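You operate a simulated robot arm through the tools that you are given. There is no shell and no other tool.

You run a simulated robot arm. Do the job below in one go: nothing can be reset, and whatever is moved stays where it is left.

Task
Mains off first, then set the tension to 60 daN and lock it.

It is judged by the outcome, as a careful person would: the job done as asked, and still so three seconds after it is handed in. It fails if anything else is knocked over, pushed out of place, dropped, spilled or broken.

Robot
A 7-joint arm with a fingered hand, fixed in place. Base frame: the origin is on the floor under the middle of its stand, x ahead of it, y to its left, z up. Lengths are in mm, angles in rad, forces in N, time in s.
It reaches about 1333 mm from its shoulder. Its first joint turns from -1.204 to 3.002 rad. Payload 5 kg.
Tool frame: the origin (TCP) lies between the finger pads and is the grasp point; the fingertips stand 32 mm ahead of it; z points along the fingers, y is the line along which they close. The gripper opens to 160 mm; its body begins 89 mm behind the TCP. The gripper is a hand of 3 fingers: y runs from the thumb to the fingers, the wrist lies at [0, 0, -252] in the tool frame, and closing takes about 1.5 s.
Orientation is that of the tool frame in the base frame, as [roll, pitch, yaw] about the fixed x, y, z axes, in that order (R = Rz(yaw) Ry(pitch) Rx(roll)). With the fingers straight down and closing along the base's y, the tool's x points along the base's -x, its y along +y and its z along -z.

Tools
- The arm moves only by the tool step_arm. Its argument "plan" is a list of rows, each an object of numbers (a shift or turn left out is 0, a gripper value left out holds the last): "tx", "ty", "tz": the shift along the tool's x, y, z in mm; "rx", "ry", "rz": the turn, a rotation vector about the tool's x, y, z in rad; "jaw": the finger opening in mm, from 0 to 160. In form: [{"tx": .., "ty": .., "tz": .., "rx": .., "ry": .., "rz": .., "jaw": ..}, ...]. A call has 1 to 20 rows; each row shifts and turns the commanded pose from where the row before left it, along the tool's axes as they then stand. A row lasts 0.2 s, in which the tool goes at most 50 mm and 0.15 rad; a call with a longer step from one row to the next is refused whole, and so is a gripper value outside its range. Where a pose cannot be reached the arm comes as near as it can. A force on the tool above 40 N (or 10 N above the force at the start of the call, whichever is more), or a blocked arm, ends the call early, and 0.2 s more pass. The fingers move at their own pace (about 108 mm/s each) and stop on an object; they squeeze with about 33 N. The grip force told is the motor's: it shows also when the fingers shut on nothing. Time passes only in rows, and 0.2 s behind the last, so rows that do not move let the fingers close. It gives the time, the measured TCP pose, the force on the tool (base axes), the opening and the grip force at its end, in the units of the frame above (readings bear some noise), with the torque about the TCP (base axes, N m) and any sound that the robot's microphone picked up.
- Cameras (640 x 400 px; columns grow to the right, rows downward): "scene" is fixed at [49.8, 498.6, 1527.9]; the picture's right is [-0.71, -0.70, 0.00], its down [-0.22, 0.22, -0.95] and it looks along [0.67, -0.68, -0.31] (base axes); focal length 353 px, centre (320, 200). "wrist" rides on the gripper at [65, -4, -116] in the tool frame; the picture's right is [0.06, 1.00, 0.00], its down [-0.87, 0.05, -0.49] and it looks along [-0.49, 0.03, 0.87] (tool axes); focal length 261 px, centre (320, 200). There is no depth. A picture from a camera that has moved, and an enlarged one, comes with that camera's place and axes in the base frame and with its lens.
- snapshot(camera): a new picture of that camera. The clock stands still meanwhile.
- slide_trunk(by): slides the trunk up (or, below 0, down) by that many mm; the arm rides with it, the base frame stays. It gives what a move gives, with no picture.
- grasp_type(shape): the hand has 3 fingers and takes this shape, open, in about a second: jaw (thumb against the fingers, like two jaws); tri (thumb and two fingers); tip (a fingertip pinch); poke (one finger out to press); point (the index stretched); flat (the hand flat); cup (the hand cupped); fist (a fist). The gripper value then closes the fingers along that shape, each until it touches; the sizes above hold for jaw. It gives what a move gives, with no picture.
- enlarge(camera, box): a new picture of the part [left, top, right, bottom] of that camera's present view, enlarged. The clock stands still meanwhile.
- finish_job(): hands the job in; it is judged then, once.

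Places have to be worked out from the pictures, the camera data and where the tool is seen. Open the gripper and draw the arm clear of the work before you hand the job in, unless the task says otherwise.

The tools are called after "Request:" as name(argument=value, ...) on one line, values as JSON. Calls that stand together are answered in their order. step_arm: Moves the arm, as the interface text tells. Its arguments: {"type":"object","properties":{"plan":{"type":"array"}},"required":["plan"]} The other tools are called the same way: slide_trunk (by) moves the trunk up or down; grasp_type (shape) gives the hand a shape; snapshot (camera) takes a picture; enlarge (camera, box) takes an enlarged picture of a part of a camera's view; finish_job () hands the job in.

At the start:

```text
clock: 0.0
eef_pos: [562.4, -165.6, 1243.4]
ee_rot: [3.141, 0.001, 3.14]
wrist_force: [-0.1, -0.8, 0.8]
ft_torque: [-0.02, 0.0, -0.01]
gripper_width: 159.7
grasp_force: 0.1
shape: jaw
trunk travel left (down, up): [-675.0, 265.0]
```

scene: 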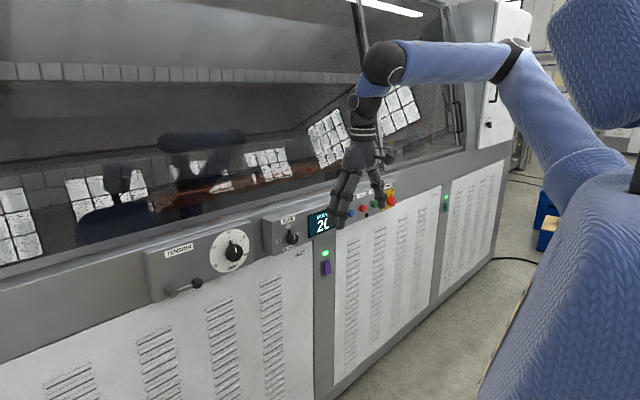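
wrist: 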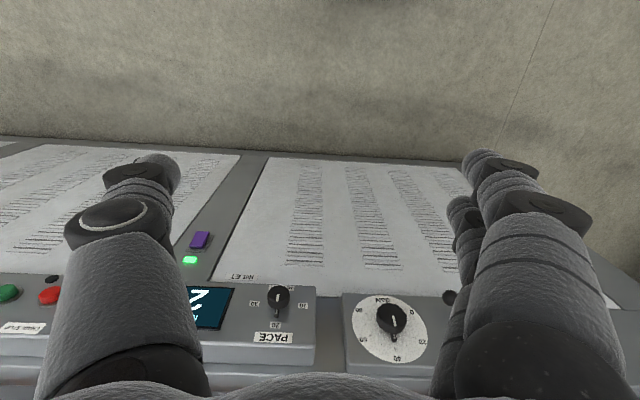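

I see a machine with a TENSION panel (dial and a lever, probably a lock), a PACE panel, a display and several buttons. I'll enlarge the relevant regions first to identify the mains switch.

Request:
enlarge(camera="scene", box=[130, 200, 290, 300])

Request:
enlarge(camera="scene", box=[260, 180, 420, 280])

Request:
enlarge(camera="scene", box=[420, 160, 520, 222])

Request:
enlarge(camera="wrist", box=[320, 270, 480, 370])

Request:
enlarge(camera="wrist", box=[160, 210, 340, 350])

```text
4.00 times, centred on (210, 250) of scene
camera zoom: at [49.8, 498.6, 1527.9], right [-0.71, -0.7, 0.0], down [-0.22, 0.22, -0.95], along [0.67, -0.68, -0.31], focal length 1412 px, centre (760, 0)
```

zoom: 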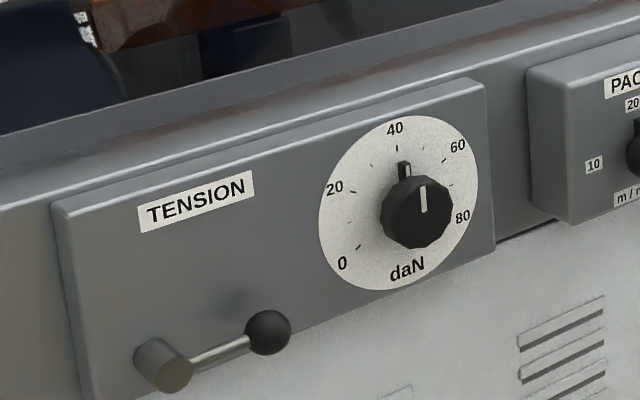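

```text
4.00 times, centred on (340, 230) of scene
camera zoom: at [49.8, 498.6, 1527.9], right [-0.71, -0.7, 0.0], down [-0.22, 0.22, -0.95], along [0.67, -0.68, -0.31], focal length 1412 px, centre (240, 80)
```

zoom: 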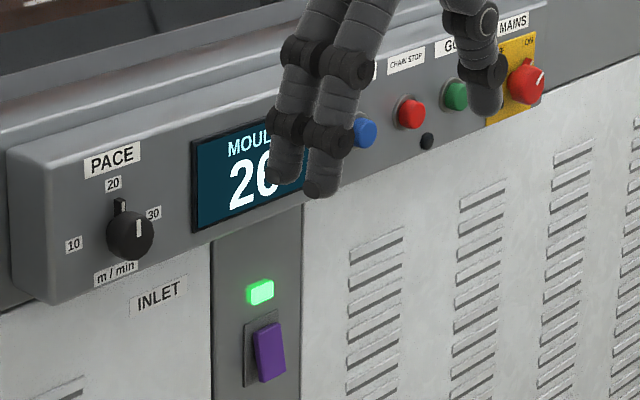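

```text
6.40 times, centred on (470, 191) of scene
camera zoom: at [49.8, 498.6, 1527.9], right [-0.71, -0.7, 0.0], down [-0.22, 0.22, -0.95], along [0.67, -0.68, -0.31], focal length 2258 px, centre (-640, 258)
```

zoom: 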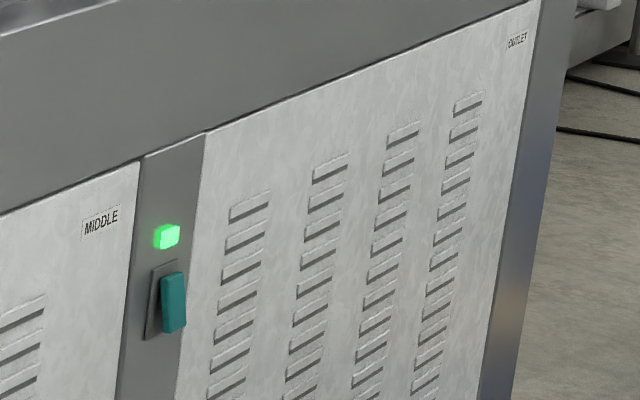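

```text
4.00 times, centred on (400, 320) of wrist
camera zoom: at [498.3, -169.3, 1360.0], right [-0.06, 1.0, 0.0], down [0.87, 0.05, 0.49], along [0.49, 0.03, -0.87], focal length 1043 px, centre (0, -280)
```

zoom: 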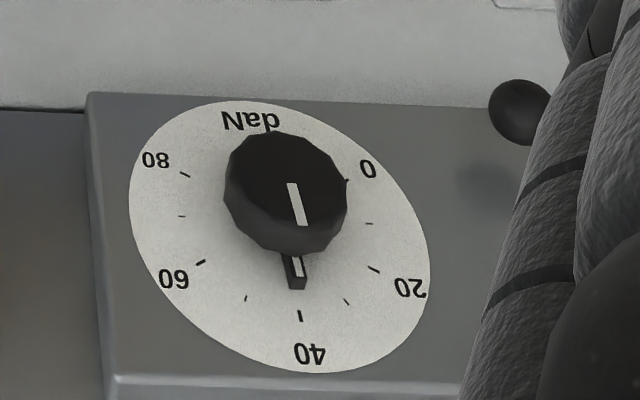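

```text
2.86 times, centred on (250, 280) of wrist
camera zoom: at [498.3, -169.3, 1360.0], right [-0.06, 1.0, 0.0], down [0.87, 0.05, 0.49], along [0.49, 0.03, -0.87], focal length 745 px, centre (520, -29)
```

zoom: 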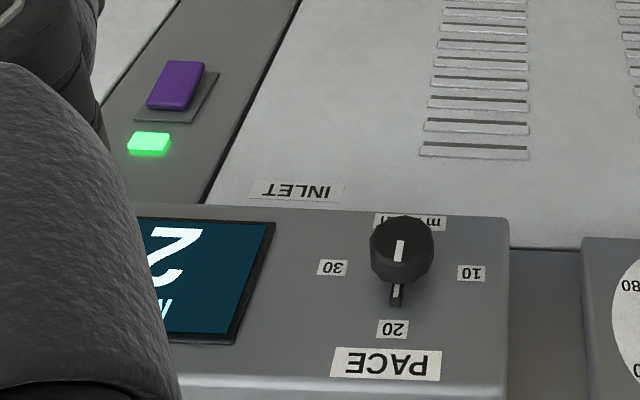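

Dial knob triangulates to about (916, -10, 1045), the PACE knob to (891, -223, 1032), and the red mains handle to about (885, -808, 1032). I'll zoom in more tightly on the mains switch and the lock lever before moving.

Request:
enlarge(camera="scene", box=[370, 175, 418, 205])

Request:
enlarge(camera="scene", box=[150, 255, 230, 305])

Request:
enlarge(camera="scene", box=[202, 222, 266, 276])

Request:
enlarge(camera="wrist", box=[0, 260, 120, 340])

```text
13.33 times, centred on (394, 190) of scene
camera zoom: at [49.8, 498.6, 1527.9], right [-0.71, -0.7, 0.0], down [-0.22, 0.22, -0.95], along [0.67, -0.68, -0.31], focal length 4705 px, centre (-667, 333)
```

zoom: 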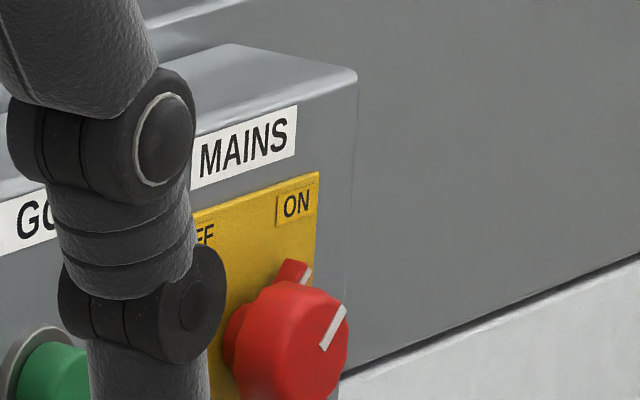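

```text
8.00 times, centred on (190, 280) of scene
camera zoom: at [49.8, 498.6, 1527.9], right [-0.71, -0.7, 0.0], down [-0.22, 0.22, -0.95], along [0.67, -0.68, -0.31], focal length 2823 px, centre (1360, -440)
```

zoom: 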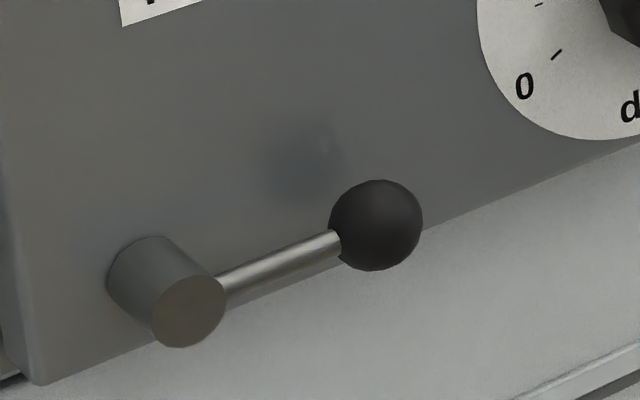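

```text
7.41 times, centred on (234, 249) of scene
camera zoom: at [49.8, 498.6, 1527.9], right [-0.71, -0.7, 0.0], down [-0.22, 0.22, -0.95], along [0.67, -0.68, -0.31], focal length 2614 px, centre (957, -163)
```

zoom: 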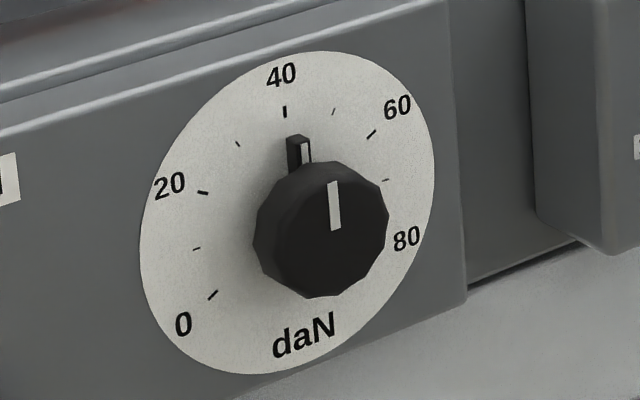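

```text
5.00 times, centred on (60, 300) of wrist
camera zoom: at [498.3, -169.3, 1360.0], right [-0.06, 1.0, 0.0], down [0.87, 0.05, 0.49], along [0.49, 0.03, -0.87], focal length 1303 px, centre (1620, -300)
```

zoom: 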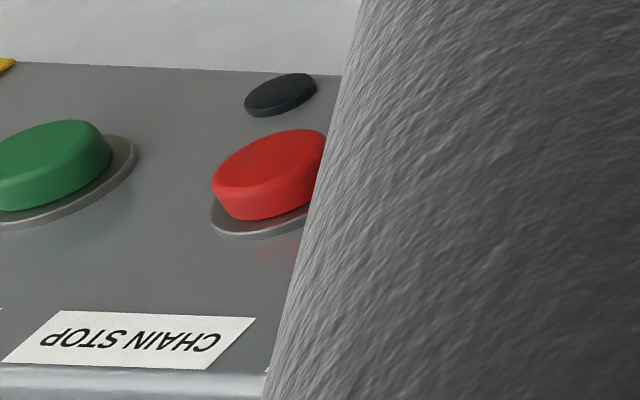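

The red handle points to ON (upper right) with OFF at upper left, so it needs about 90° counter-clockwise; the tension pointer is near 40. I'll turn the hand in free space so the fingers point forward (+x) toward the panel.

Request:
step_arm(plan=[{"ry": -0.1428}, {"ry": -0.1428}, {"ry": -0.1428}, {"ry": -0.1428}, {"ry": -0.1428}, {"ry": -0.1428}, {"ry": -0.1428}, {"ry": -0.1428}, {"ry": -0.1428}, {"ry": -0.1428}, {"ry": -0.1428}])

```text
clock: 2.4
eef_pos: [720.7, -149.2, 1306.5]
ee_rot: [2.409, 1.495, 2.382]
wrist_force: [-0.1, 0.0, -1.2]
ft_torque: [-0.06, -0.03, -0.05]
gripper_width: 160.1
grasp_force: 0.1
shape: jaw
out of reach, approached as far as the arm can: row 5, 6, 7, 8, 9, 10, 11
trunk travel left (down, up): [-675.0, 265.0]
```

The pose was too folded to reach, so the arm settled at x≈721. I'll take pictures and see where the hand is.

Request:
snapshot(camera="scene")

Request:
snapshot(camera="wrist")

```text
taken
```

scene: 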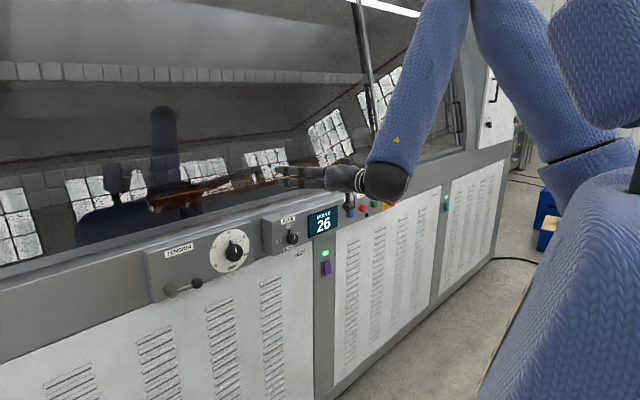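

```text
taken
camera wrist: at [601.9, -146.9, 1247.3], right [0.02, 1.0, -0.01], down [-0.44, 0.02, 0.9], along [0.9, -0.02, 0.44], focal length 261 px, centre (320, 200)
```

wrist: 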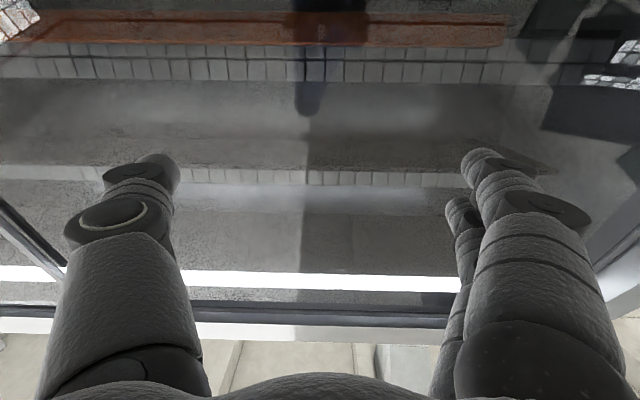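

The hand now points forward at x≈721, z≈1306, with the elbow high; lowering the trunk should bring the hand to panel height (~1040) with the same arm posture. The fingertips (x≈752) stay well clear of the panel at x≈885, so I slide the trunk down.

Request:
slide_trunk(by=-200)

```text
clock: 4.6
eef_pos: [717.7, -128.5, 1099.6]
ee_rot: [3.131, 1.517, 3.135]
wrist_force: [0.7, -0.1, -0.7]
ft_torque: [0.0, 0.02, 0.01]
gripper_width: 159.9
grasp_force: 0.0
shape: jaw
trunk travel left (down, up): [-475.0, 465.0]
```

The hand is at (718, -128, 1100), nearly level. I now move it along -y toward the mains, testing what the arm does.

Request:
step_arm(plan=[{"ty": -30, "ry": -0.054}, {"ty": -40}, {"ty": -40}, {"ty": -40}, {"ty": -40}])

```text
clock: 6.0
eef_pos: [711.2, -59.4, 1123.9]
ee_rot: [1.692, 1.384, 2.056]
wrist_force: [1.1, 0.5, 0.5]
ft_torque: [0.0, -0.07, -0.02]
gripper_width: 160.0
grasp_force: 0.0
shape: jaw
out of reach, approached as far as the arm can: row 1, 2
trunk travel left (down, up): [-475.0, 465.0]
stopped in row 5: the arm was blocked; the commanded pose is now the measured one
```

The arm drifted oddly (y≈-59, tilted) and reported blocked; I look before going on.

Request:
snapshot(camera="scene")

Request:
snapshot(camera="wrist")

```text
taken
```

scene: 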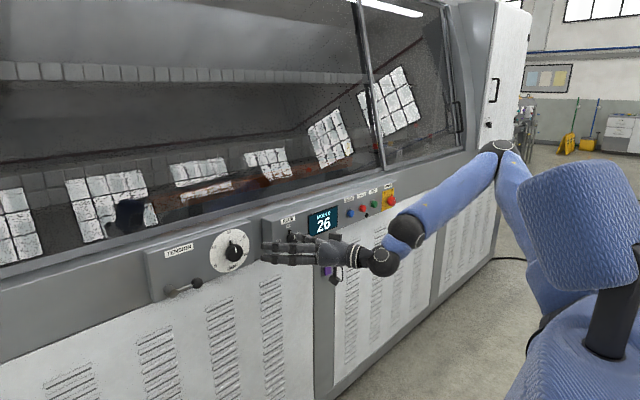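

```text
taken
camera wrist: at [599.2, -94.2, 1061.1], right [-0.35, 0.93, 0.12], down [-0.4, -0.27, 0.88], along [0.84, 0.26, 0.47], focal length 261 px, centre (320, 200)
```

wrist: 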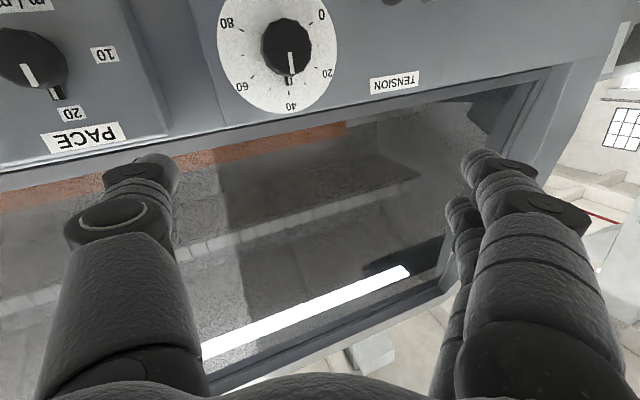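

The arm has swung to an elbow-out posture with the hand yawed about 21° left at (711, -59, 1124), nothing touched. I'll straighten the hand in small turns and shift it slightly toward -y.

Request:
step_arm(plan=[{}, {"rx": 0.09, "rz": -0.046, "ty": -10}, {"rx": 0.09, "rz": -0.046, "ty": -15}, {"rx": 0.09, "rz": -0.046, "ty": -20}, {"rx": 0.09, "rz": -0.046, "ty": -20}, {}])

```text
clock: 7.4
eef_pos: [721.8, -123.1, 1117.4]
ee_rot: [-2.86, 1.517, -2.854]
wrist_force: [-0.7, -1.4, 0.2]
ft_torque: [-0.03, 0.02, 0.08]
gripper_width: 160.2
grasp_force: 0.1
shape: jaw
trunk travel left (down, up): [-475.0, 465.0]
```

The hand is now straight at (722, -123, 1117). I move it along -y in steps, keeping x.

Request:
step_arm(plan=[{"ty": -20, "ry": -0.03}, {"ty": -30, "ry": -0.02}, {"ty": -35}, {"ty": -35}, {"ty": -35}, {"ty": -35}, {"ty": -35}, {"ty": -35}, {}])

```text
clock: 9.6
eef_pos: [739.4, -328.4, 1124.0]
ee_rot: [-1.654, 1.544, -1.575]
wrist_force: [-0.7, 0.4, -1.3]
ft_torque: [-0.02, -0.01, -0.05]
gripper_width: 160.1
grasp_force: 0.1
shape: jaw
out of reach, approached as far as the arm can: row 2, 4
trunk travel left (down, up): [-475.0, 465.0]
stopped in row 9: the arm was blocked; the commanded pose is now the measured one
```

It advanced to (739, -328, 1124) with an apparent stall; I check the posture.

Request:
snapshot(camera="scene")

Request:
snapshot(camera="wrist")

```text
taken
```

scene: 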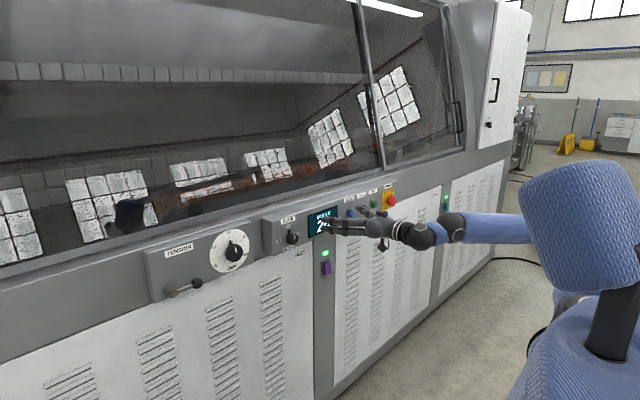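

```text
taken
camera wrist: at [624.3, -343.7, 1059.3], right [-0.08, 0.99, -0.09], down [-0.49, 0.04, 0.87], along [0.87, 0.11, 0.49], focal length 261 px, centre (320, 200)
```

wrist: 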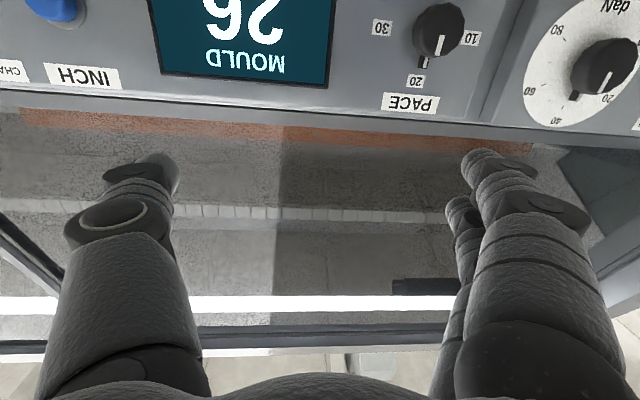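

The way is clear along the panel (INCH, display and PACE visible). I continue to -y with slower steps and lower slightly.

Request:
step_arm(plan=[{"ty": -20, "rx": 0.04}, {"ty": -25, "rx": 0.04, "tx": 5}, {"ty": -25, "tx": 5}, {"ty": -25, "tx": 5}, {"ty": -25, "tx": 5}, {"ty": -25, "tx": 5}, {"ty": -25, "tx": 5}, {"ty": -25, "tx": 5}, {"ty": -25, "tx": 5}, {"ty": -25, "tx": 5}, {}, {}])

```text
clock: 12.2
eef_pos: [740.6, -578.0, 1084.2]
ee_rot: [-1.579, 1.546, -1.582]
wrist_force: [0.0, -0.2, 0.0]
ft_torque: [0.01, 0.01, -0.01]
gripper_width: 159.8
grasp_force: 0.1
shape: jaw
trunk travel left (down, up): [-475.0, 465.0]
```

Smooth now: (741, -578, 1084). I continue to about y=-800.

Request:
step_arm(plan=[{"ty": -20}, {"ty": -25}, {"ty": -25}, {"ty": -25}, {"ty": -25}, {"ty": -25}, {"ty": -25}, {"ty": -25}, {"ty": -20}, {}])

Request:
snapshot(camera="scene")

Request:
snapshot(camera="wrist")

```text
clock: 14.4
eef_pos: [740.2, -792.9, 1089.1]
ee_rot: [-1.581, 1.548, -1.585]
wrist_force: [0.8, -1.2, 0.3]
ft_torque: [-0.03, 0.01, 0.0]
gripper_width: 160.0
grasp_force: 0.1
shape: jaw
trunk travel left (down, up): [-475.0, 465.0]
```

```text
taken
```

scene: 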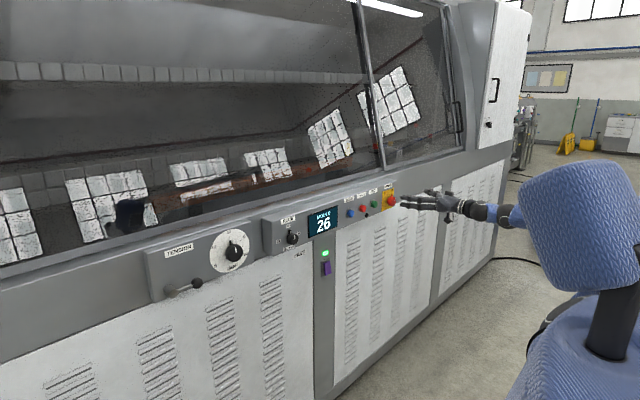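

```text
taken
camera wrist: at [624.3, -797.1, 1024.0], right [0.0, 1.0, -0.09], down [-0.49, 0.08, 0.87], along [0.87, 0.04, 0.49], focal length 261 px, centre (320, 200)
```

wrist: 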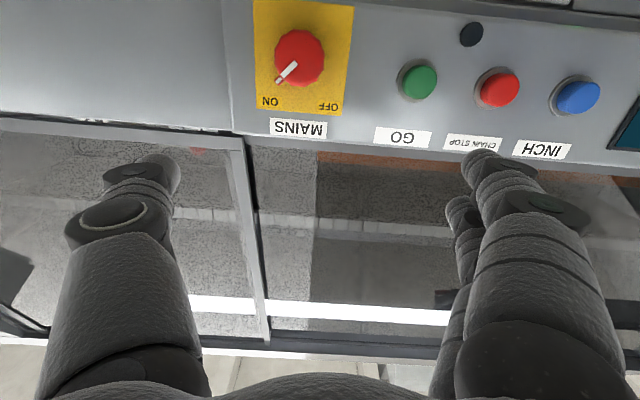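

Combining both views, the mains handle is centred at about (890, -817, 1030) with the yellow plate at x≈911. I zoom on it in the wrist view for size and pointer, then line up in front.

Request:
enlarge(camera="wrist", box=[240, 0, 368, 80])

Request:
enlarge(camera="scene", box=[340, 175, 420, 225])

Request:
step_arm(plan=[{"ty": -12, "tx": 15}, {"ty": -11, "tx": 20}, {"tx": 20}, {"tx": 4}, {}])

```text
5.00 times, centred on (304, 40) of wrist
camera zoom: at [624.3, -797.1, 1024.0], right [0.0, 1.0, -0.09], down [-0.49, 0.08, 0.87], along [0.87, 0.04, 0.49], focal length 1303 px, centre (400, 1000)
```

zoom: 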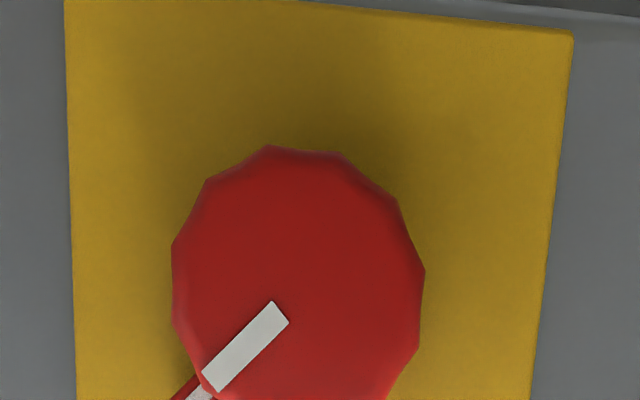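

```text
8.00 times, centred on (380, 200) of scene
camera zoom: at [49.8, 498.6, 1527.9], right [-0.71, -0.7, 0.0], down [-0.22, 0.22, -0.95], along [0.67, -0.68, -0.31], focal length 2823 px, centre (-160, 200)
```

zoom: 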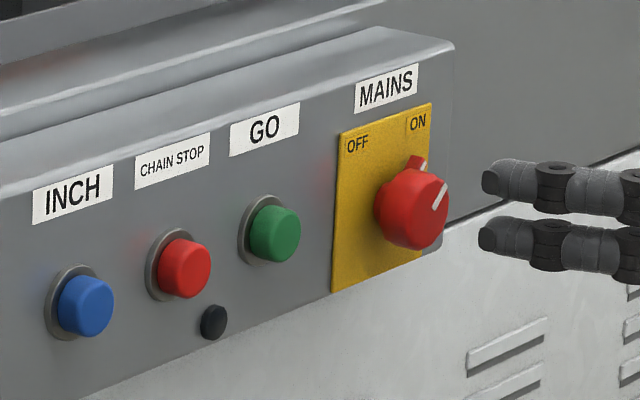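

```text
clock: 15.6
eef_pos: [740.3, -816.0, 1030.6]
ee_rot: [-1.582, 1.546, -1.587]
wrist_force: [0.9, -0.3, 0.4]
ft_torque: [0.0, 0.01, 0.02]
gripper_width: 159.9
grasp_force: 0.1
shape: jaw
trunk travel left (down, up): [-475.0, 465.0]
```

Handle front face is at about (882, -816, 1027), diameter ~43 mm, and the hand is lined up in front of it. Before gripping I test in free air that the wrist can turn 90° counter-clockwise.

Request:
step_arm(plan=[{"rz": -0.14, "jaw": 100}, {"rz": -0.14}, {"rz": -0.14}, {"rz": -0.14}, {"rz": -0.14}, {"rz": -0.14}, {"rz": -0.14}, {"rz": -0.14}, {"rz": -0.14}, {"rz": -0.14}, {"rz": -0.14}, {"rz": -0.06}, {}])

```text
clock: 18.4
eef_pos: [739.1, -816.1, 1029.6]
ee_rot: [-1.57, -0.055, -1.574]
wrist_force: [-0.4, 0.5, -0.5]
ft_torque: [0.0, 0.01, -0.01]
gripper_width: 100.2
grasp_force: 0.0
shape: jaw
trunk travel left (down, up): [-475.0, 465.0]
```

The wrist reaches that turn fine. I turn it back, and approach so the tips are just short of the handle front, then check alignment.

Request:
step_arm(plan=[{"rz": 0.14}, {"rz": 0.14}, {"rz": 0.14}, {"rz": 0.14}, {"rz": 0.14}, {"rz": 0.14}, {"rz": 0.14}, {"rz": 0.14}, {"rz": 0.14}, {"rz": 0.14}, {"rz": 0.14}, {"rz": 0.06}, {"tz": 25}, {"tz": 25}, {"tz": 25}, {"tz": 20, "tx": 2}, {}])

Request:
snapshot(camera="wrist")

Request:
enlarge(camera="scene", box=[340, 160, 468, 240])

```text
clock: 22.0
eef_pos: [835.5, -816.1, 1029.4]
ee_rot: [-1.59, 1.547, -1.595]
wrist_force: [0.1, -0.7, 0.3]
ft_torque: [-0.03, 0.03, 0.0]
gripper_width: 100.2
grasp_force: 0.1
shape: jaw
trunk travel left (down, up): [-475.0, 465.0]
```

```text
taken
camera wrist: at [720.0, -822.1, 964.1], right [0.0, 1.0, -0.09], down [-0.49, 0.08, 0.87], along [0.87, 0.04, 0.49], focal length 261 px, centre (320, 200)
```

wrist: 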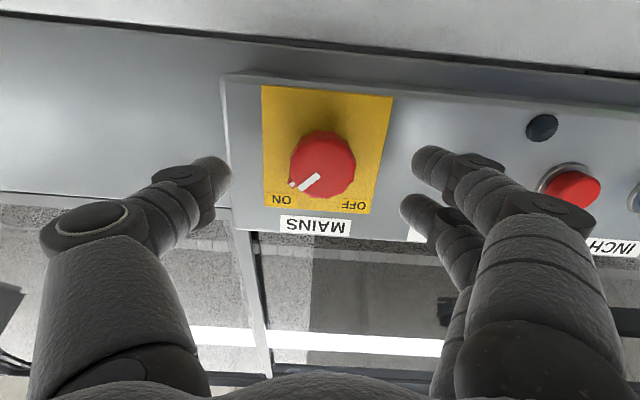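

```text
5.00 times, centred on (404, 200) of scene
camera zoom: at [49.8, 498.6, 1527.9], right [-0.71, -0.7, 0.0], down [-0.22, 0.22, -0.95], along [0.67, -0.68, -0.31], focal length 1764 px, centre (-100, 200)
```

zoom: 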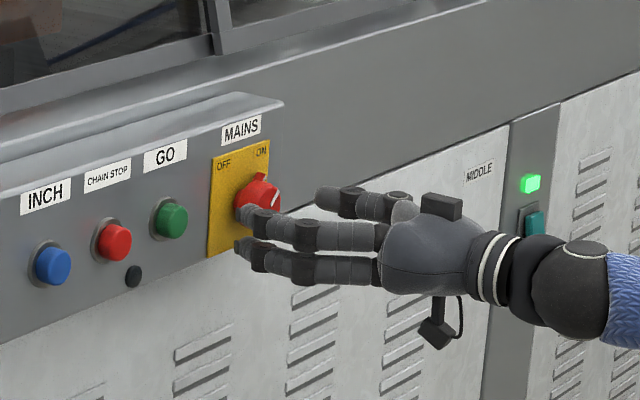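

The handle sits between thumb and fingers; the GO button is clear of the fingers by a good margin. I advance about 30 mm slowly, then check before closing.

Request:
step_arm(plan=[{"tz": 8, "tx": 2}, {"tz": 8}, {"tz": 8}, {"tz": 7}, {}])

Request:
snapshot(camera="wrist")

```text
clock: 23.2
eef_pos: [864.7, -816.1, 1027.6]
ee_rot: [-1.599, 1.546, -1.602]
wrist_force: [0.7, 0.9, 0.0]
ft_torque: [0.02, -0.04, 0.04]
gripper_width: 100.3
grasp_force: 0.0
shape: jaw
trunk travel left (down, up): [-475.0, 465.0]
```

```text
taken
camera wrist: at [750.6, -822.0, 961.8], right [0.0, 1.0, -0.09], down [-0.49, 0.08, 0.87], along [0.87, 0.04, 0.49], focal length 261 px, centre (320, 200)
```

wrist: 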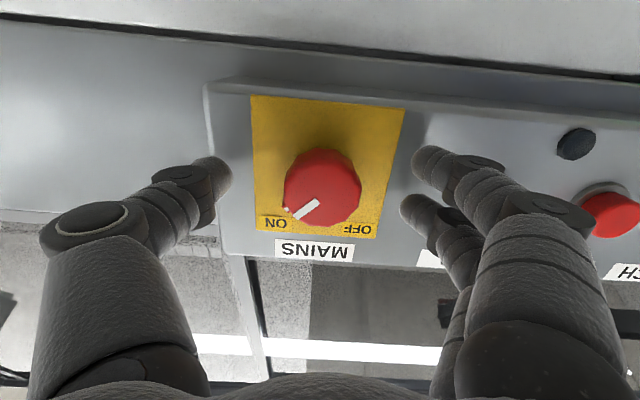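

Knob is centred between the pads. I close the fingers on it and hold still.

Request:
step_arm(plan=[{"jaw": 60}, {"jaw": 20}, {}, {}, {}])

Request:
snapshot(camera="wrist")

```text
clock: 24.4
eef_pos: [866.6, -816.7, 1026.9]
ee_rot: [-1.589, 1.546, -1.593]
wrist_force: [2.4, -0.6, 0.3]
ft_torque: [-0.02, -0.03, 0.03]
gripper_width: 31.1
grasp_force: 32.4
shape: jaw
trunk travel left (down, up): [-475.0, 465.0]
```

```text
taken
camera wrist: at [750.8, -822.1, 961.8], right [0.0, 1.0, -0.09], down [-0.49, 0.08, 0.87], along [0.87, 0.04, 0.49], focal length 261 px, centre (320, 200)
```

wrist: 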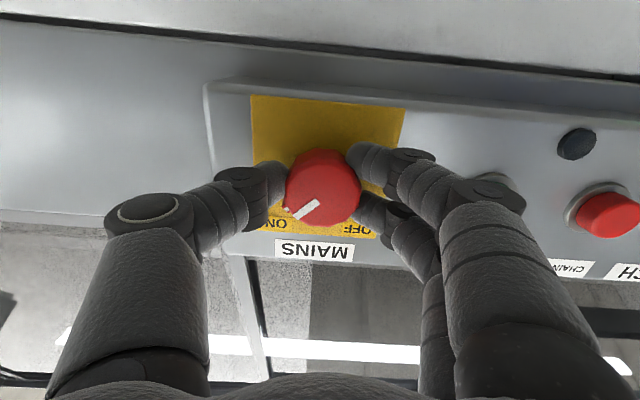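

Firm 3-point grip (32 N). I turn counter-clockwise toward OFF in small steps, about 45° first, and check that the handle follows.

Request:
step_arm(plan=[{"rz": -0.1}, {"rz": -0.1}, {"rz": -0.1}, {"rz": -0.1}, {"rz": -0.1}, {"rz": -0.1}, {"rz": -0.1}, {"rz": -0.1}, {}])

Request:
snapshot(camera="wrist")

```text
clock: 26.4
eef_pos: [866.2, -817.6, 1027.7]
ee_rot: [-1.567, 0.746, -1.575]
wrist_force: [11.7, -7.2, 11.3]
ft_torque: [0.03, -0.29, -0.28]
gripper_width: 30.7
grasp_force: 33.1
shape: jaw
trunk travel left (down, up): [-475.0, 465.0]
```

```text
taken
camera wrist: at [750.0, -867.9, 986.3], right [0.0, 0.63, -0.78], down [-0.49, 0.68, 0.55], along [0.87, 0.38, 0.31], focal length 261 px, centre (320, 200)
```

wrist: 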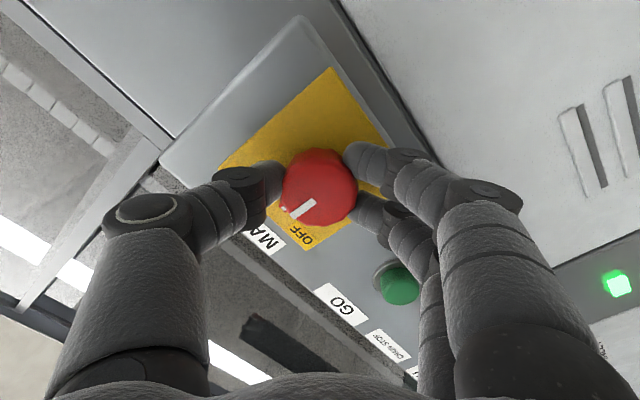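

The handle follows the hand (pointer mark fixed relative to the fingers), with modest forces. I continue the remaining ~45°.

Request:
step_arm(plan=[{"rz": -0.1}, {"rz": -0.1}, {"rz": -0.1}, {"rz": -0.1}, {"rz": -0.1}, {"rz": -0.1}, {"rz": -0.1}, {"rz": -0.07}, {}])

Request:
snapshot(camera="wrist")

Request:
snapshot(camera="scene")

```text
clock: 28.4
eef_pos: [864.8, -817.5, 1027.0]
ee_rot: [-1.567, -0.025, -1.577]
wrist_force: [12.0, -18.6, 19.6]
ft_torque: [0.09, -0.58, -0.35]
gripper_width: 30.5
grasp_force: 33.2
shape: jaw
trunk travel left (down, up): [-475.0, 465.0]
```

```text
taken
camera wrist: at [749.4, -882.8, 1033.7], right [0.0, -0.09, -1.0], down [-0.49, 0.87, -0.08], along [0.87, 0.49, -0.04], focal length 261 px, centre (320, 200)
```

wrist: 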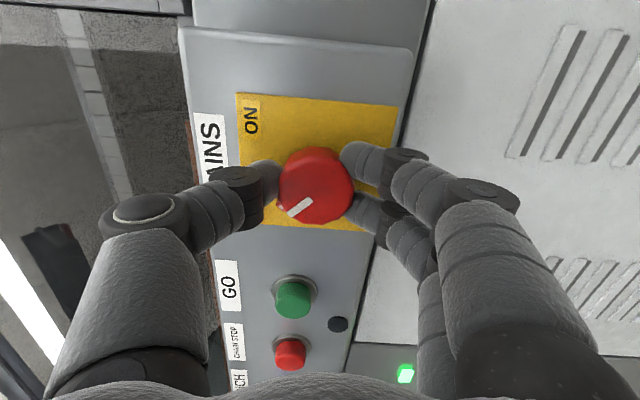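

```text
taken
```

scene: 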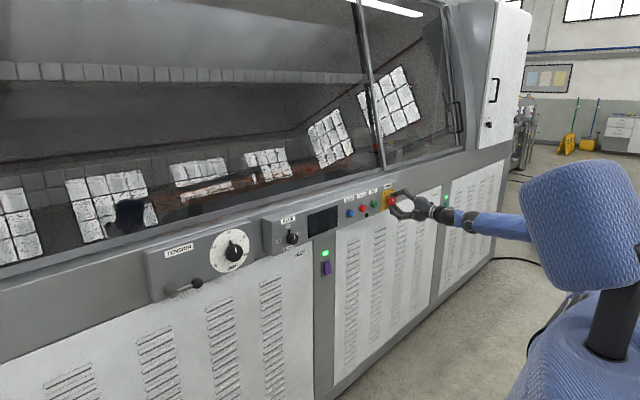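

The display has gone dark, so the mains is off. I open the fingers gently, back off and verify the pointer at OFF.

Request:
step_arm(plan=[{"jaw": 60}, {"jaw": 100}, {}, {"tz": -15}, {"tz": -25}, {"tz": -25}, {"tz": -25}, {}])

Request:
snapshot(camera="wrist")

Request:
enlarge(camera="scene", box=[300, 170, 428, 250])

```text
clock: 30.2
eef_pos: [776.4, -818.5, 1024.9]
ee_rot: [-1.571, -0.023, -1.575]
wrist_force: [0.5, -0.6, -0.8]
ft_torque: [0.01, 0.03, 0.01]
gripper_width: 99.4
grasp_force: 0.0
shape: jaw
trunk travel left (down, up): [-475.0, 465.0]
```

```text
taken
camera wrist: at [660.6, -882.8, 1032.2], right [0.0, -0.09, -1.0], down [-0.49, 0.87, -0.07], along [0.87, 0.49, -0.04], focal length 261 px, centre (320, 200)
```

wrist: 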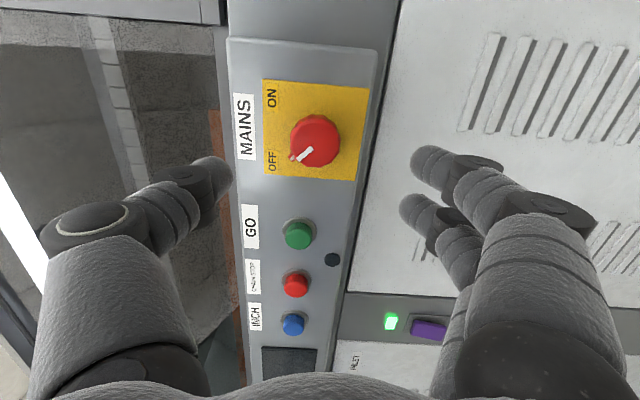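

```text
5.00 times, centred on (364, 210) of scene
camera zoom: at [49.8, 498.6, 1527.9], right [-0.71, -0.7, 0.0], down [-0.22, 0.22, -0.95], along [0.67, -0.68, -0.31], focal length 1764 px, centre (100, 150)
```

zoom: 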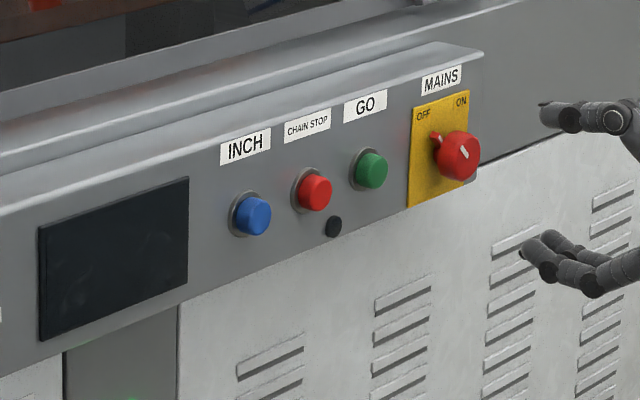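

Mains is confirmed at OFF with the display dark. I back off a little more, turn the hand back level, and start toward the tension panel.

Request:
step_arm(plan=[{"tz": -20, "rz": 0.14}, {"tz": -15, "rz": 0.14}, {"rz": 0.14}, {"rz": 0.14}, {"rz": 0.14}, {"rz": 0.14}, {"rz": 0.14}, {"rz": 0.14}, {"rz": 0.14}, {"rz": 0.14}, {"rz": 0.14}, {"rz": 0.03}, {"tx": -15}, {"tx": -20}, {"tx": -15}, {}])

Request:
step_arm(plan=[{"ty": 15}, {"ty": 25}, {"ty": 25}, {"ty": 25}, {"ty": 25}, {"ty": 25}, {"ty": 25}, {"ty": 25}, {"ty": 25}, {"ty": 25}, {"ty": 25}, {"ty": 25}, {"ty": 25}, {"ty": 25}, {"ty": 25}, {"ty": 20}, {}])

```text
clock: 33.6
eef_pos: [741.3, -815.3, 1075.4]
ee_rot: [-1.594, 1.545, -1.598]
wrist_force: [0.0, -0.2, -0.9]
ft_torque: [-0.02, -0.01, 0.01]
gripper_width: 99.6
grasp_force: 0.0
shape: jaw
trunk travel left (down, up): [-475.0, 465.0]
```

```text
clock: 37.2
eef_pos: [741.7, -429.5, 1067.4]
ee_rot: [-1.594, 1.547, -1.599]
wrist_force: [-0.9, 0.0, 0.4]
ft_torque: [-0.02, -0.01, 0.03]
gripper_width: 99.3
grasp_force: 0.1
shape: jaw
trunk travel left (down, up): [-475.0, 465.0]
```

At (742, -430, 1067); continuing along +y, coming slightly forward (tips stay ~50 mm clear of the PACE knob) to give the elbow room.

Request:
step_arm(plan=[{"ty": 15, "tz": 8}, {"ty": 20, "tz": 8}, {"ty": 20, "tz": 8}, {"ty": 20, "tz": 8}, {"ty": 20, "tz": 8}, {"ty": 20}, {"ty": 20}, {"ty": 20}, {"ty": 20}, {"ty": 20}, {"ty": 20}, {"ty": 20}, {"ty": 20}, {"ty": 20}, {"ty": 15}, {}])

Request:
snapshot(camera="wrist")

Request:
snapshot(camera="scene")

```text
clock: 40.6
eef_pos: [783.6, -139.9, 1059.9]
ee_rot: [-1.603, 1.547, -1.606]
wrist_force: [0.1, -0.1, 0.1]
ft_torque: [-0.01, 0.02, 0.02]
gripper_width: 99.4
grasp_force: 0.0
shape: jaw
trunk travel left (down, up): [-475.0, 465.0]
```

```text
taken
camera wrist: at [667.9, -145.8, 995.2], right [0.0, 1.0, -0.09], down [-0.49, 0.08, 0.87], along [0.87, 0.04, 0.49], focal length 261 px, centre (320, 200)
```

wrist: 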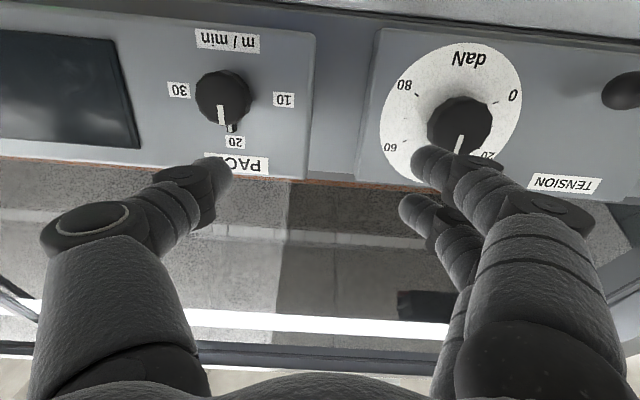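

```text
taken
```

scene: 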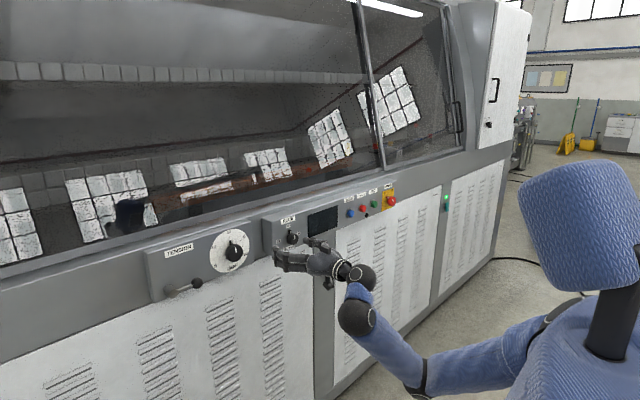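

Good: the arm is in a comfortable low-elbow posture at (784, -140, 1060). I continue toward the dial and lever to look at both closely.

Request:
step_arm(plan=[{"ty": 15}, {"ty": 20}, {"ty": 20}, {"ty": 20}, {"ty": 20}, {"ty": 20}, {"ty": 20}, {"ty": 15}, {}])

Request:
snapshot(camera="wrist")

Request:
snapshot(camera="scene")

```text
clock: 42.6
eef_pos: [789.1, -6.0, 1059.7]
ee_rot: [-1.314, 1.51, -1.339]
wrist_force: [-0.4, 0.3, -0.7]
ft_torque: [-0.03, 0.03, -0.01]
gripper_width: 99.6
grasp_force: 0.1
shape: jaw
trunk travel left (down, up): [-475.0, 465.0]
```

```text
taken
camera wrist: at [674.8, -11.1, 993.1], right [0.03, 0.99, -0.12], down [-0.5, 0.12, 0.86], along [0.86, 0.04, 0.5], focal length 261 px, centre (320, 200)
```

wrist: 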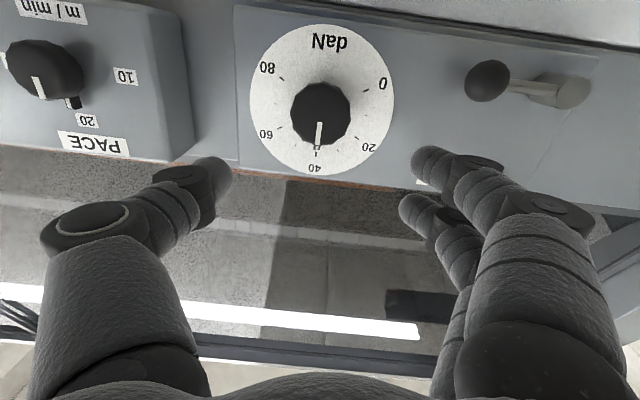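

```text
taken
```

scene: 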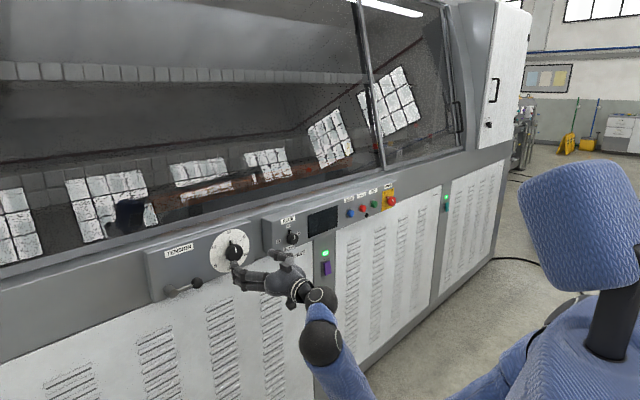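

The dial is now right ahead. I zoom on dial and lever to read the markings and lever state.

Request:
enlarge(camera="wrist", box=[240, 15, 408, 185])

Request:
enlarge(camera="wrist", box=[420, 20, 630, 180])

Request:
enlarge(camera="scene", box=[140, 220, 260, 310])

```text
2.35 times, centred on (324, 100) of wrist
camera zoom: at [674.8, -11.1, 993.1], right [0.03, 0.99, -0.12], down [-0.5, 0.12, 0.86], along [0.86, 0.04, 0.5], focal length 613 px, centre (311, 435)
```

zoom: 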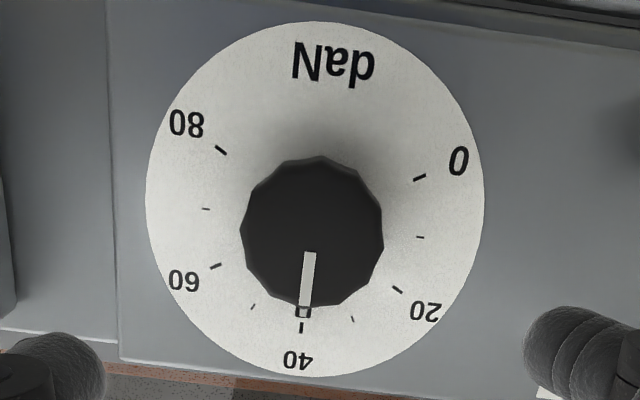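

```text
2.50 times, centred on (525, 100) of wrist
camera zoom: at [674.8, -11.1, 993.1], right [0.03, 0.99, -0.12], down [-0.5, 0.12, 0.86], along [0.86, 0.04, 0.5], focal length 652 px, centre (-192, 450)
```

zoom: 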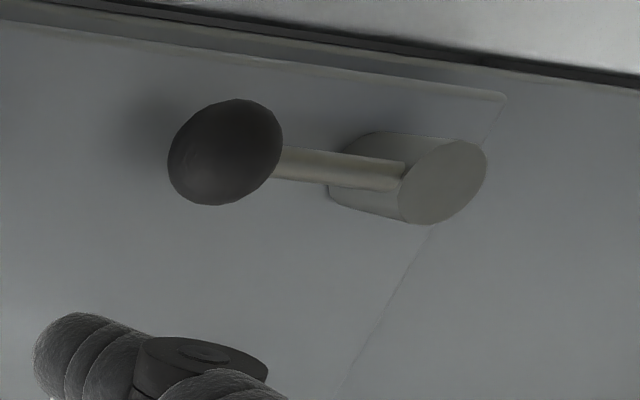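

```text
4.44 times, centred on (200, 265) of scene
camera zoom: at [49.8, 498.6, 1527.9], right [-0.71, -0.7, 0.0], down [-0.22, 0.22, -0.95], along [0.67, -0.68, -0.31], focal length 1568 px, centre (853, -89)
```

zoom: 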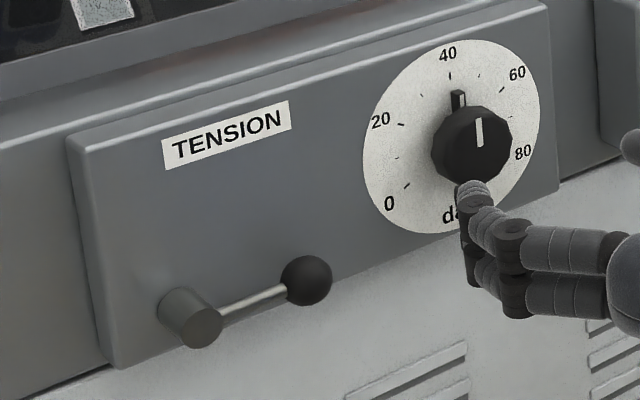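

Dial: 3°/daN with 40 at top, 60 at +60° clockwise; pointer is exactly at 40. Knob front is at about (904, -10, 1043), panel at x≈933. I line up on the axis and pre-turn the wrist ~-60° so the clockwise turn ends near level.

Request:
step_arm(plan=[{"tx": 8, "ty": -3}, {"tx": 8}, {"rz": -0.14}, {"rz": -0.14}, {"rz": -0.14}, {"rz": -0.14}, {"rz": -0.14}, {"rz": -0.14}, {"rz": -0.14}, {}, {}])

Request:
snapshot(camera="wrist")

```text
clock: 45.0
eef_pos: [840.8, -10.0, 1001.3]
ee_rot: [-1.564, 0.568, -1.561]
wrist_force: [0.9, 0.0, 0.1]
ft_torque: [0.01, -0.02, -0.05]
gripper_width: 100.0
grasp_force: 0.1
shape: jaw
out of reach, approached as far as the arm can: row 6, 7, 8, 9
trunk travel left (down, up): [-475.0, 465.0]
```

```text
taken
camera wrist: at [726.6, -67.6, 969.4], right [0.0, 0.48, -0.87], down [-0.5, 0.76, 0.42], along [0.87, 0.43, 0.24], focal length 261 px, centre (320, 200)
```

wrist: 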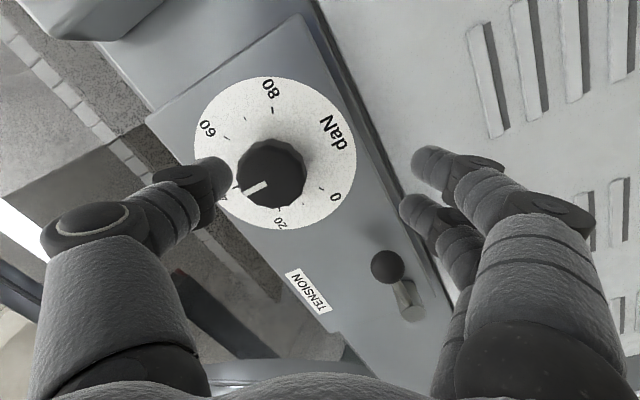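

The wrist's roll limit in this posture is on the negative side (the arm drifted forward/down to comply, nothing touched). I roll back to level and will instead use the positive direction for the turn.

Request:
step_arm(plan=[{"rz": 0.1}, {"rz": 0.14}, {"rz": 0.14}, {"rz": 0.14}, {"rz": 0.14}, {"rz": 0.14}, {"rz": 0.14}, {}])

```text
clock: 46.8
eef_pos: [840.7, -9.9, 1001.6]
ee_rot: [-1.579, 1.508, -1.586]
wrist_force: [0.2, 0.4, -0.4]
ft_torque: [-0.03, 0.03, -0.04]
gripper_width: 100.0
grasp_force: 0.1
shape: jaw
trunk travel left (down, up): [-475.0, 465.0]
```

Commanded pose follows the measured one: (841, -10, 1002), level. I raise to the knob axis height and test the positive roll in free air (tips ~30 mm short of the knob).

Request:
step_arm(plan=[{"tx": -15}, {"tx": -15}, {"tx": -12}, {}, {"rz": 0.14}, {"rz": 0.14}, {"rz": 0.14}, {"rz": 0.14}, {"rz": 0.14}, {"rz": 0.14}, {"rz": 0.14}, {"rz": 0.14}, {}])

Request:
snapshot(camera="wrist")

```text
clock: 49.8
eef_pos: [852.3, -52.1, 1043.0]
ee_rot: [1.536, 0.609, 1.496]
wrist_force: [-0.4, 0.1, -0.8]
ft_torque: [0.03, -0.04, 0.03]
gripper_width: 99.8
grasp_force: 0.2
shape: jaw
trunk travel left (down, up): [-475.0, 465.0]
stopped in row 13: the arm was blocked; the commanded pose is now the measured one
```

```text
taken
camera wrist: at [741.6, 6.1, 999.8], right [0.01, 0.62, 0.78], down [-0.54, -0.65, 0.53], along [0.84, -0.43, 0.33], focal length 261 px, centre (320, 200)
```

wrist: 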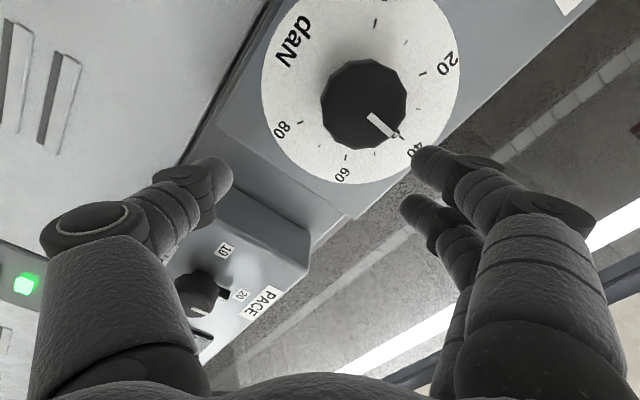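

The arm stalled at (852, -52, 1043), about +0.96 roll; I look at the posture before continuing.

Request:
snapshot(camera="scene")

```text
taken
```

scene: 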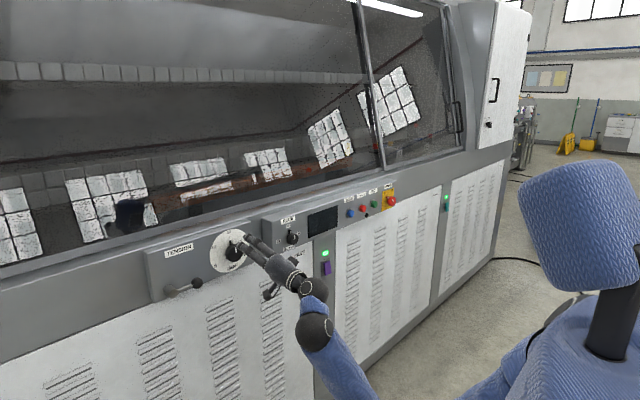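

Request:
step_arm(plan=[{}, {}])

```text
clock: 50.4
eef_pos: [852.7, -49.2, 1042.3]
ee_rot: [1.538, 0.609, 1.499]
wrist_force: [0.1, 0.0, -0.2]
ft_torque: [-0.01, 0.03, 0.04]
gripper_width: 99.8
grasp_force: 0.1
shape: jaw
trunk travel left (down, up): [-475.0, 465.0]
```

Stable. I shift back onto the knob axis (y=-10) at this roll to see whether this pose is holdable.

Request:
step_arm(plan=[{"tx": 8, "ty": 5.5, "tz": -0.5}, {"tx": 8, "ty": 5.5, "tz": -0.5}, {"tx": 8, "ty": 5.5, "tz": -0.5}, {"tx": 8, "ty": 5.5, "tz": -0.5}, {}, {}])

```text
clock: 52.0
eef_pos: [859.7, -36.7, 1041.4]
ee_rot: [1.514, 0.662, 1.454]
wrist_force: [0.0, 0.1, 0.2]
ft_torque: [0.01, 0.02, -0.01]
gripper_width: 99.9
grasp_force: 0.0
shape: jaw
trunk travel left (down, up): [-475.0, 465.0]
stopped in row 6: the arm was blocked; the commanded pose is now the measured one
```

The wrist-to-shoulder distance here is short, so the elbow is nearly fully folded; raising the trunk while keeping the hand low should open the elbow. First I roll the hand back level.

Request:
step_arm(plan=[{"rz": -0.13, "tz": -2}, {"rz": -0.13, "tz": -2}, {"rz": -0.13, "tz": -2}, {"rz": -0.13, "tz": -2}, {"rz": -0.13, "tz": -2}, {"rz": -0.13}, {"rz": -0.1}, {}])

Request:
slide_trunk(by=100)

```text
clock: 53.8
eef_pos: [849.8, -33.4, 1039.8]
ee_rot: [0.629, 1.518, 0.552]
wrist_force: [0.4, -0.9, 0.5]
ft_torque: [-0.01, 0.02, 0.0]
gripper_width: 99.9
grasp_force: 0.1
shape: jaw
trunk travel left (down, up): [-475.0, 465.0]
```

```text
clock: 55.1
eef_pos: [849.4, -33.7, 1140.1]
ee_rot: [0.647, 1.516, 0.569]
wrist_force: [0.2, -0.3, -0.1]
ft_torque: [-0.01, -0.03, -0.02]
gripper_width: 99.9
grasp_force: 0.1
shape: jaw
trunk travel left (down, up): [-575.0, 365.0]
```

Trunk is up 100 mm with the hand riding along. I bring the hand back down 100 mm with the arm.

Request:
step_arm(plan=[{"tx": 15}, {"tx": 20}, {"tx": 20}, {"tx": 20}, {"tx": 20}, {"tx": 5}, {}])

Request:
snapshot(camera="scene")

```text
clock: 56.7
eef_pos: [854.1, -30.0, 1040.8]
ee_rot: [0.64, 1.517, 0.563]
wrist_force: [-1.2, 0.0, 0.1]
ft_torque: [0.02, 0.0, 0.01]
gripper_width: 99.9
grasp_force: 0.1
shape: jaw
trunk travel left (down, up): [-575.0, 365.0]
```

```text
taken
```

scene: 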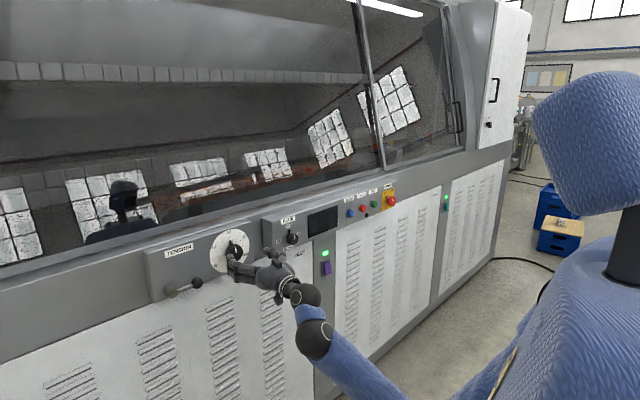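

That worked without drift. I repeat: trunk up another 100 mm, hand down 100 mm.

Request:
slide_trunk(by=100)

Request:
step_arm(plan=[{"tx": 15, "ty": 5}, {"tx": 20, "ty": 5}, {"tx": 20, "ty": 5}, {"tx": 20, "ty": 5}, {"tx": 18}, {"tx": 5}, {}])

```text
clock: 58.0
eef_pos: [853.2, -31.2, 1140.5]
ee_rot: [0.647, 1.517, 0.569]
wrist_force: [-1.5, -0.9, -0.5]
ft_torque: [-0.03, -0.01, 0.01]
gripper_width: 100.2
grasp_force: 0.0
shape: jaw
trunk travel left (down, up): [-675.0, 265.0]
```

```text
clock: 59.6
eef_pos: [858.8, -7.5, 1044.2]
ee_rot: [0.639, 1.518, 0.561]
wrist_force: [0.2, -0.6, 0.4]
ft_torque: [-0.01, 0.0, -0.02]
gripper_width: 99.8
grasp_force: 0.0
shape: jaw
trunk travel left (down, up): [-675.0, 265.0]
```

Now (859, -8, 1044) with the trunk at its original height. I correct the small yaw/pitch tilt, step back a bit, and test the clockwise roll again in free air.

Request:
step_arm(plan=[{"rx": -0.04, "ry": 0.02, "tz": -8}, {"rx": -0.038, "ry": 0.022, "tz": -4}, {}, {"rz": 0.12}, {"rz": 0.12}, {"rz": 0.12}, {"rz": 0.12}, {"rz": 0.12}, {}])

```text
clock: 61.6
eef_pos: [846.4, -5.9, 1043.4]
ee_rot: [1.566, 0.94, 1.567]
wrist_force: [0.6, 0.0, -1.0]
ft_torque: [-0.01, 0.01, 0.01]
gripper_width: 100.2
grasp_force: 0.0
shape: jaw
trunk travel left (down, up): [-675.0, 265.0]
```

No drift this time at +0.63 roll. I continue the test to beyond +1.1.

Request:
step_arm(plan=[{"rz": 0.12}, {"rz": 0.12}, {"rz": 0.12}, {"rz": 0.12}, {}])

```text
clock: 62.8
eef_pos: [851.2, -24.4, 1041.5]
ee_rot: [1.555, 0.501, 1.554]
wrist_force: [-0.1, 1.0, 1.2]
ft_torque: [-0.01, -0.04, 0.0]
gripper_width: 99.9
grasp_force: 0.1
shape: jaw
trunk travel left (down, up): [-675.0, 265.0]
```

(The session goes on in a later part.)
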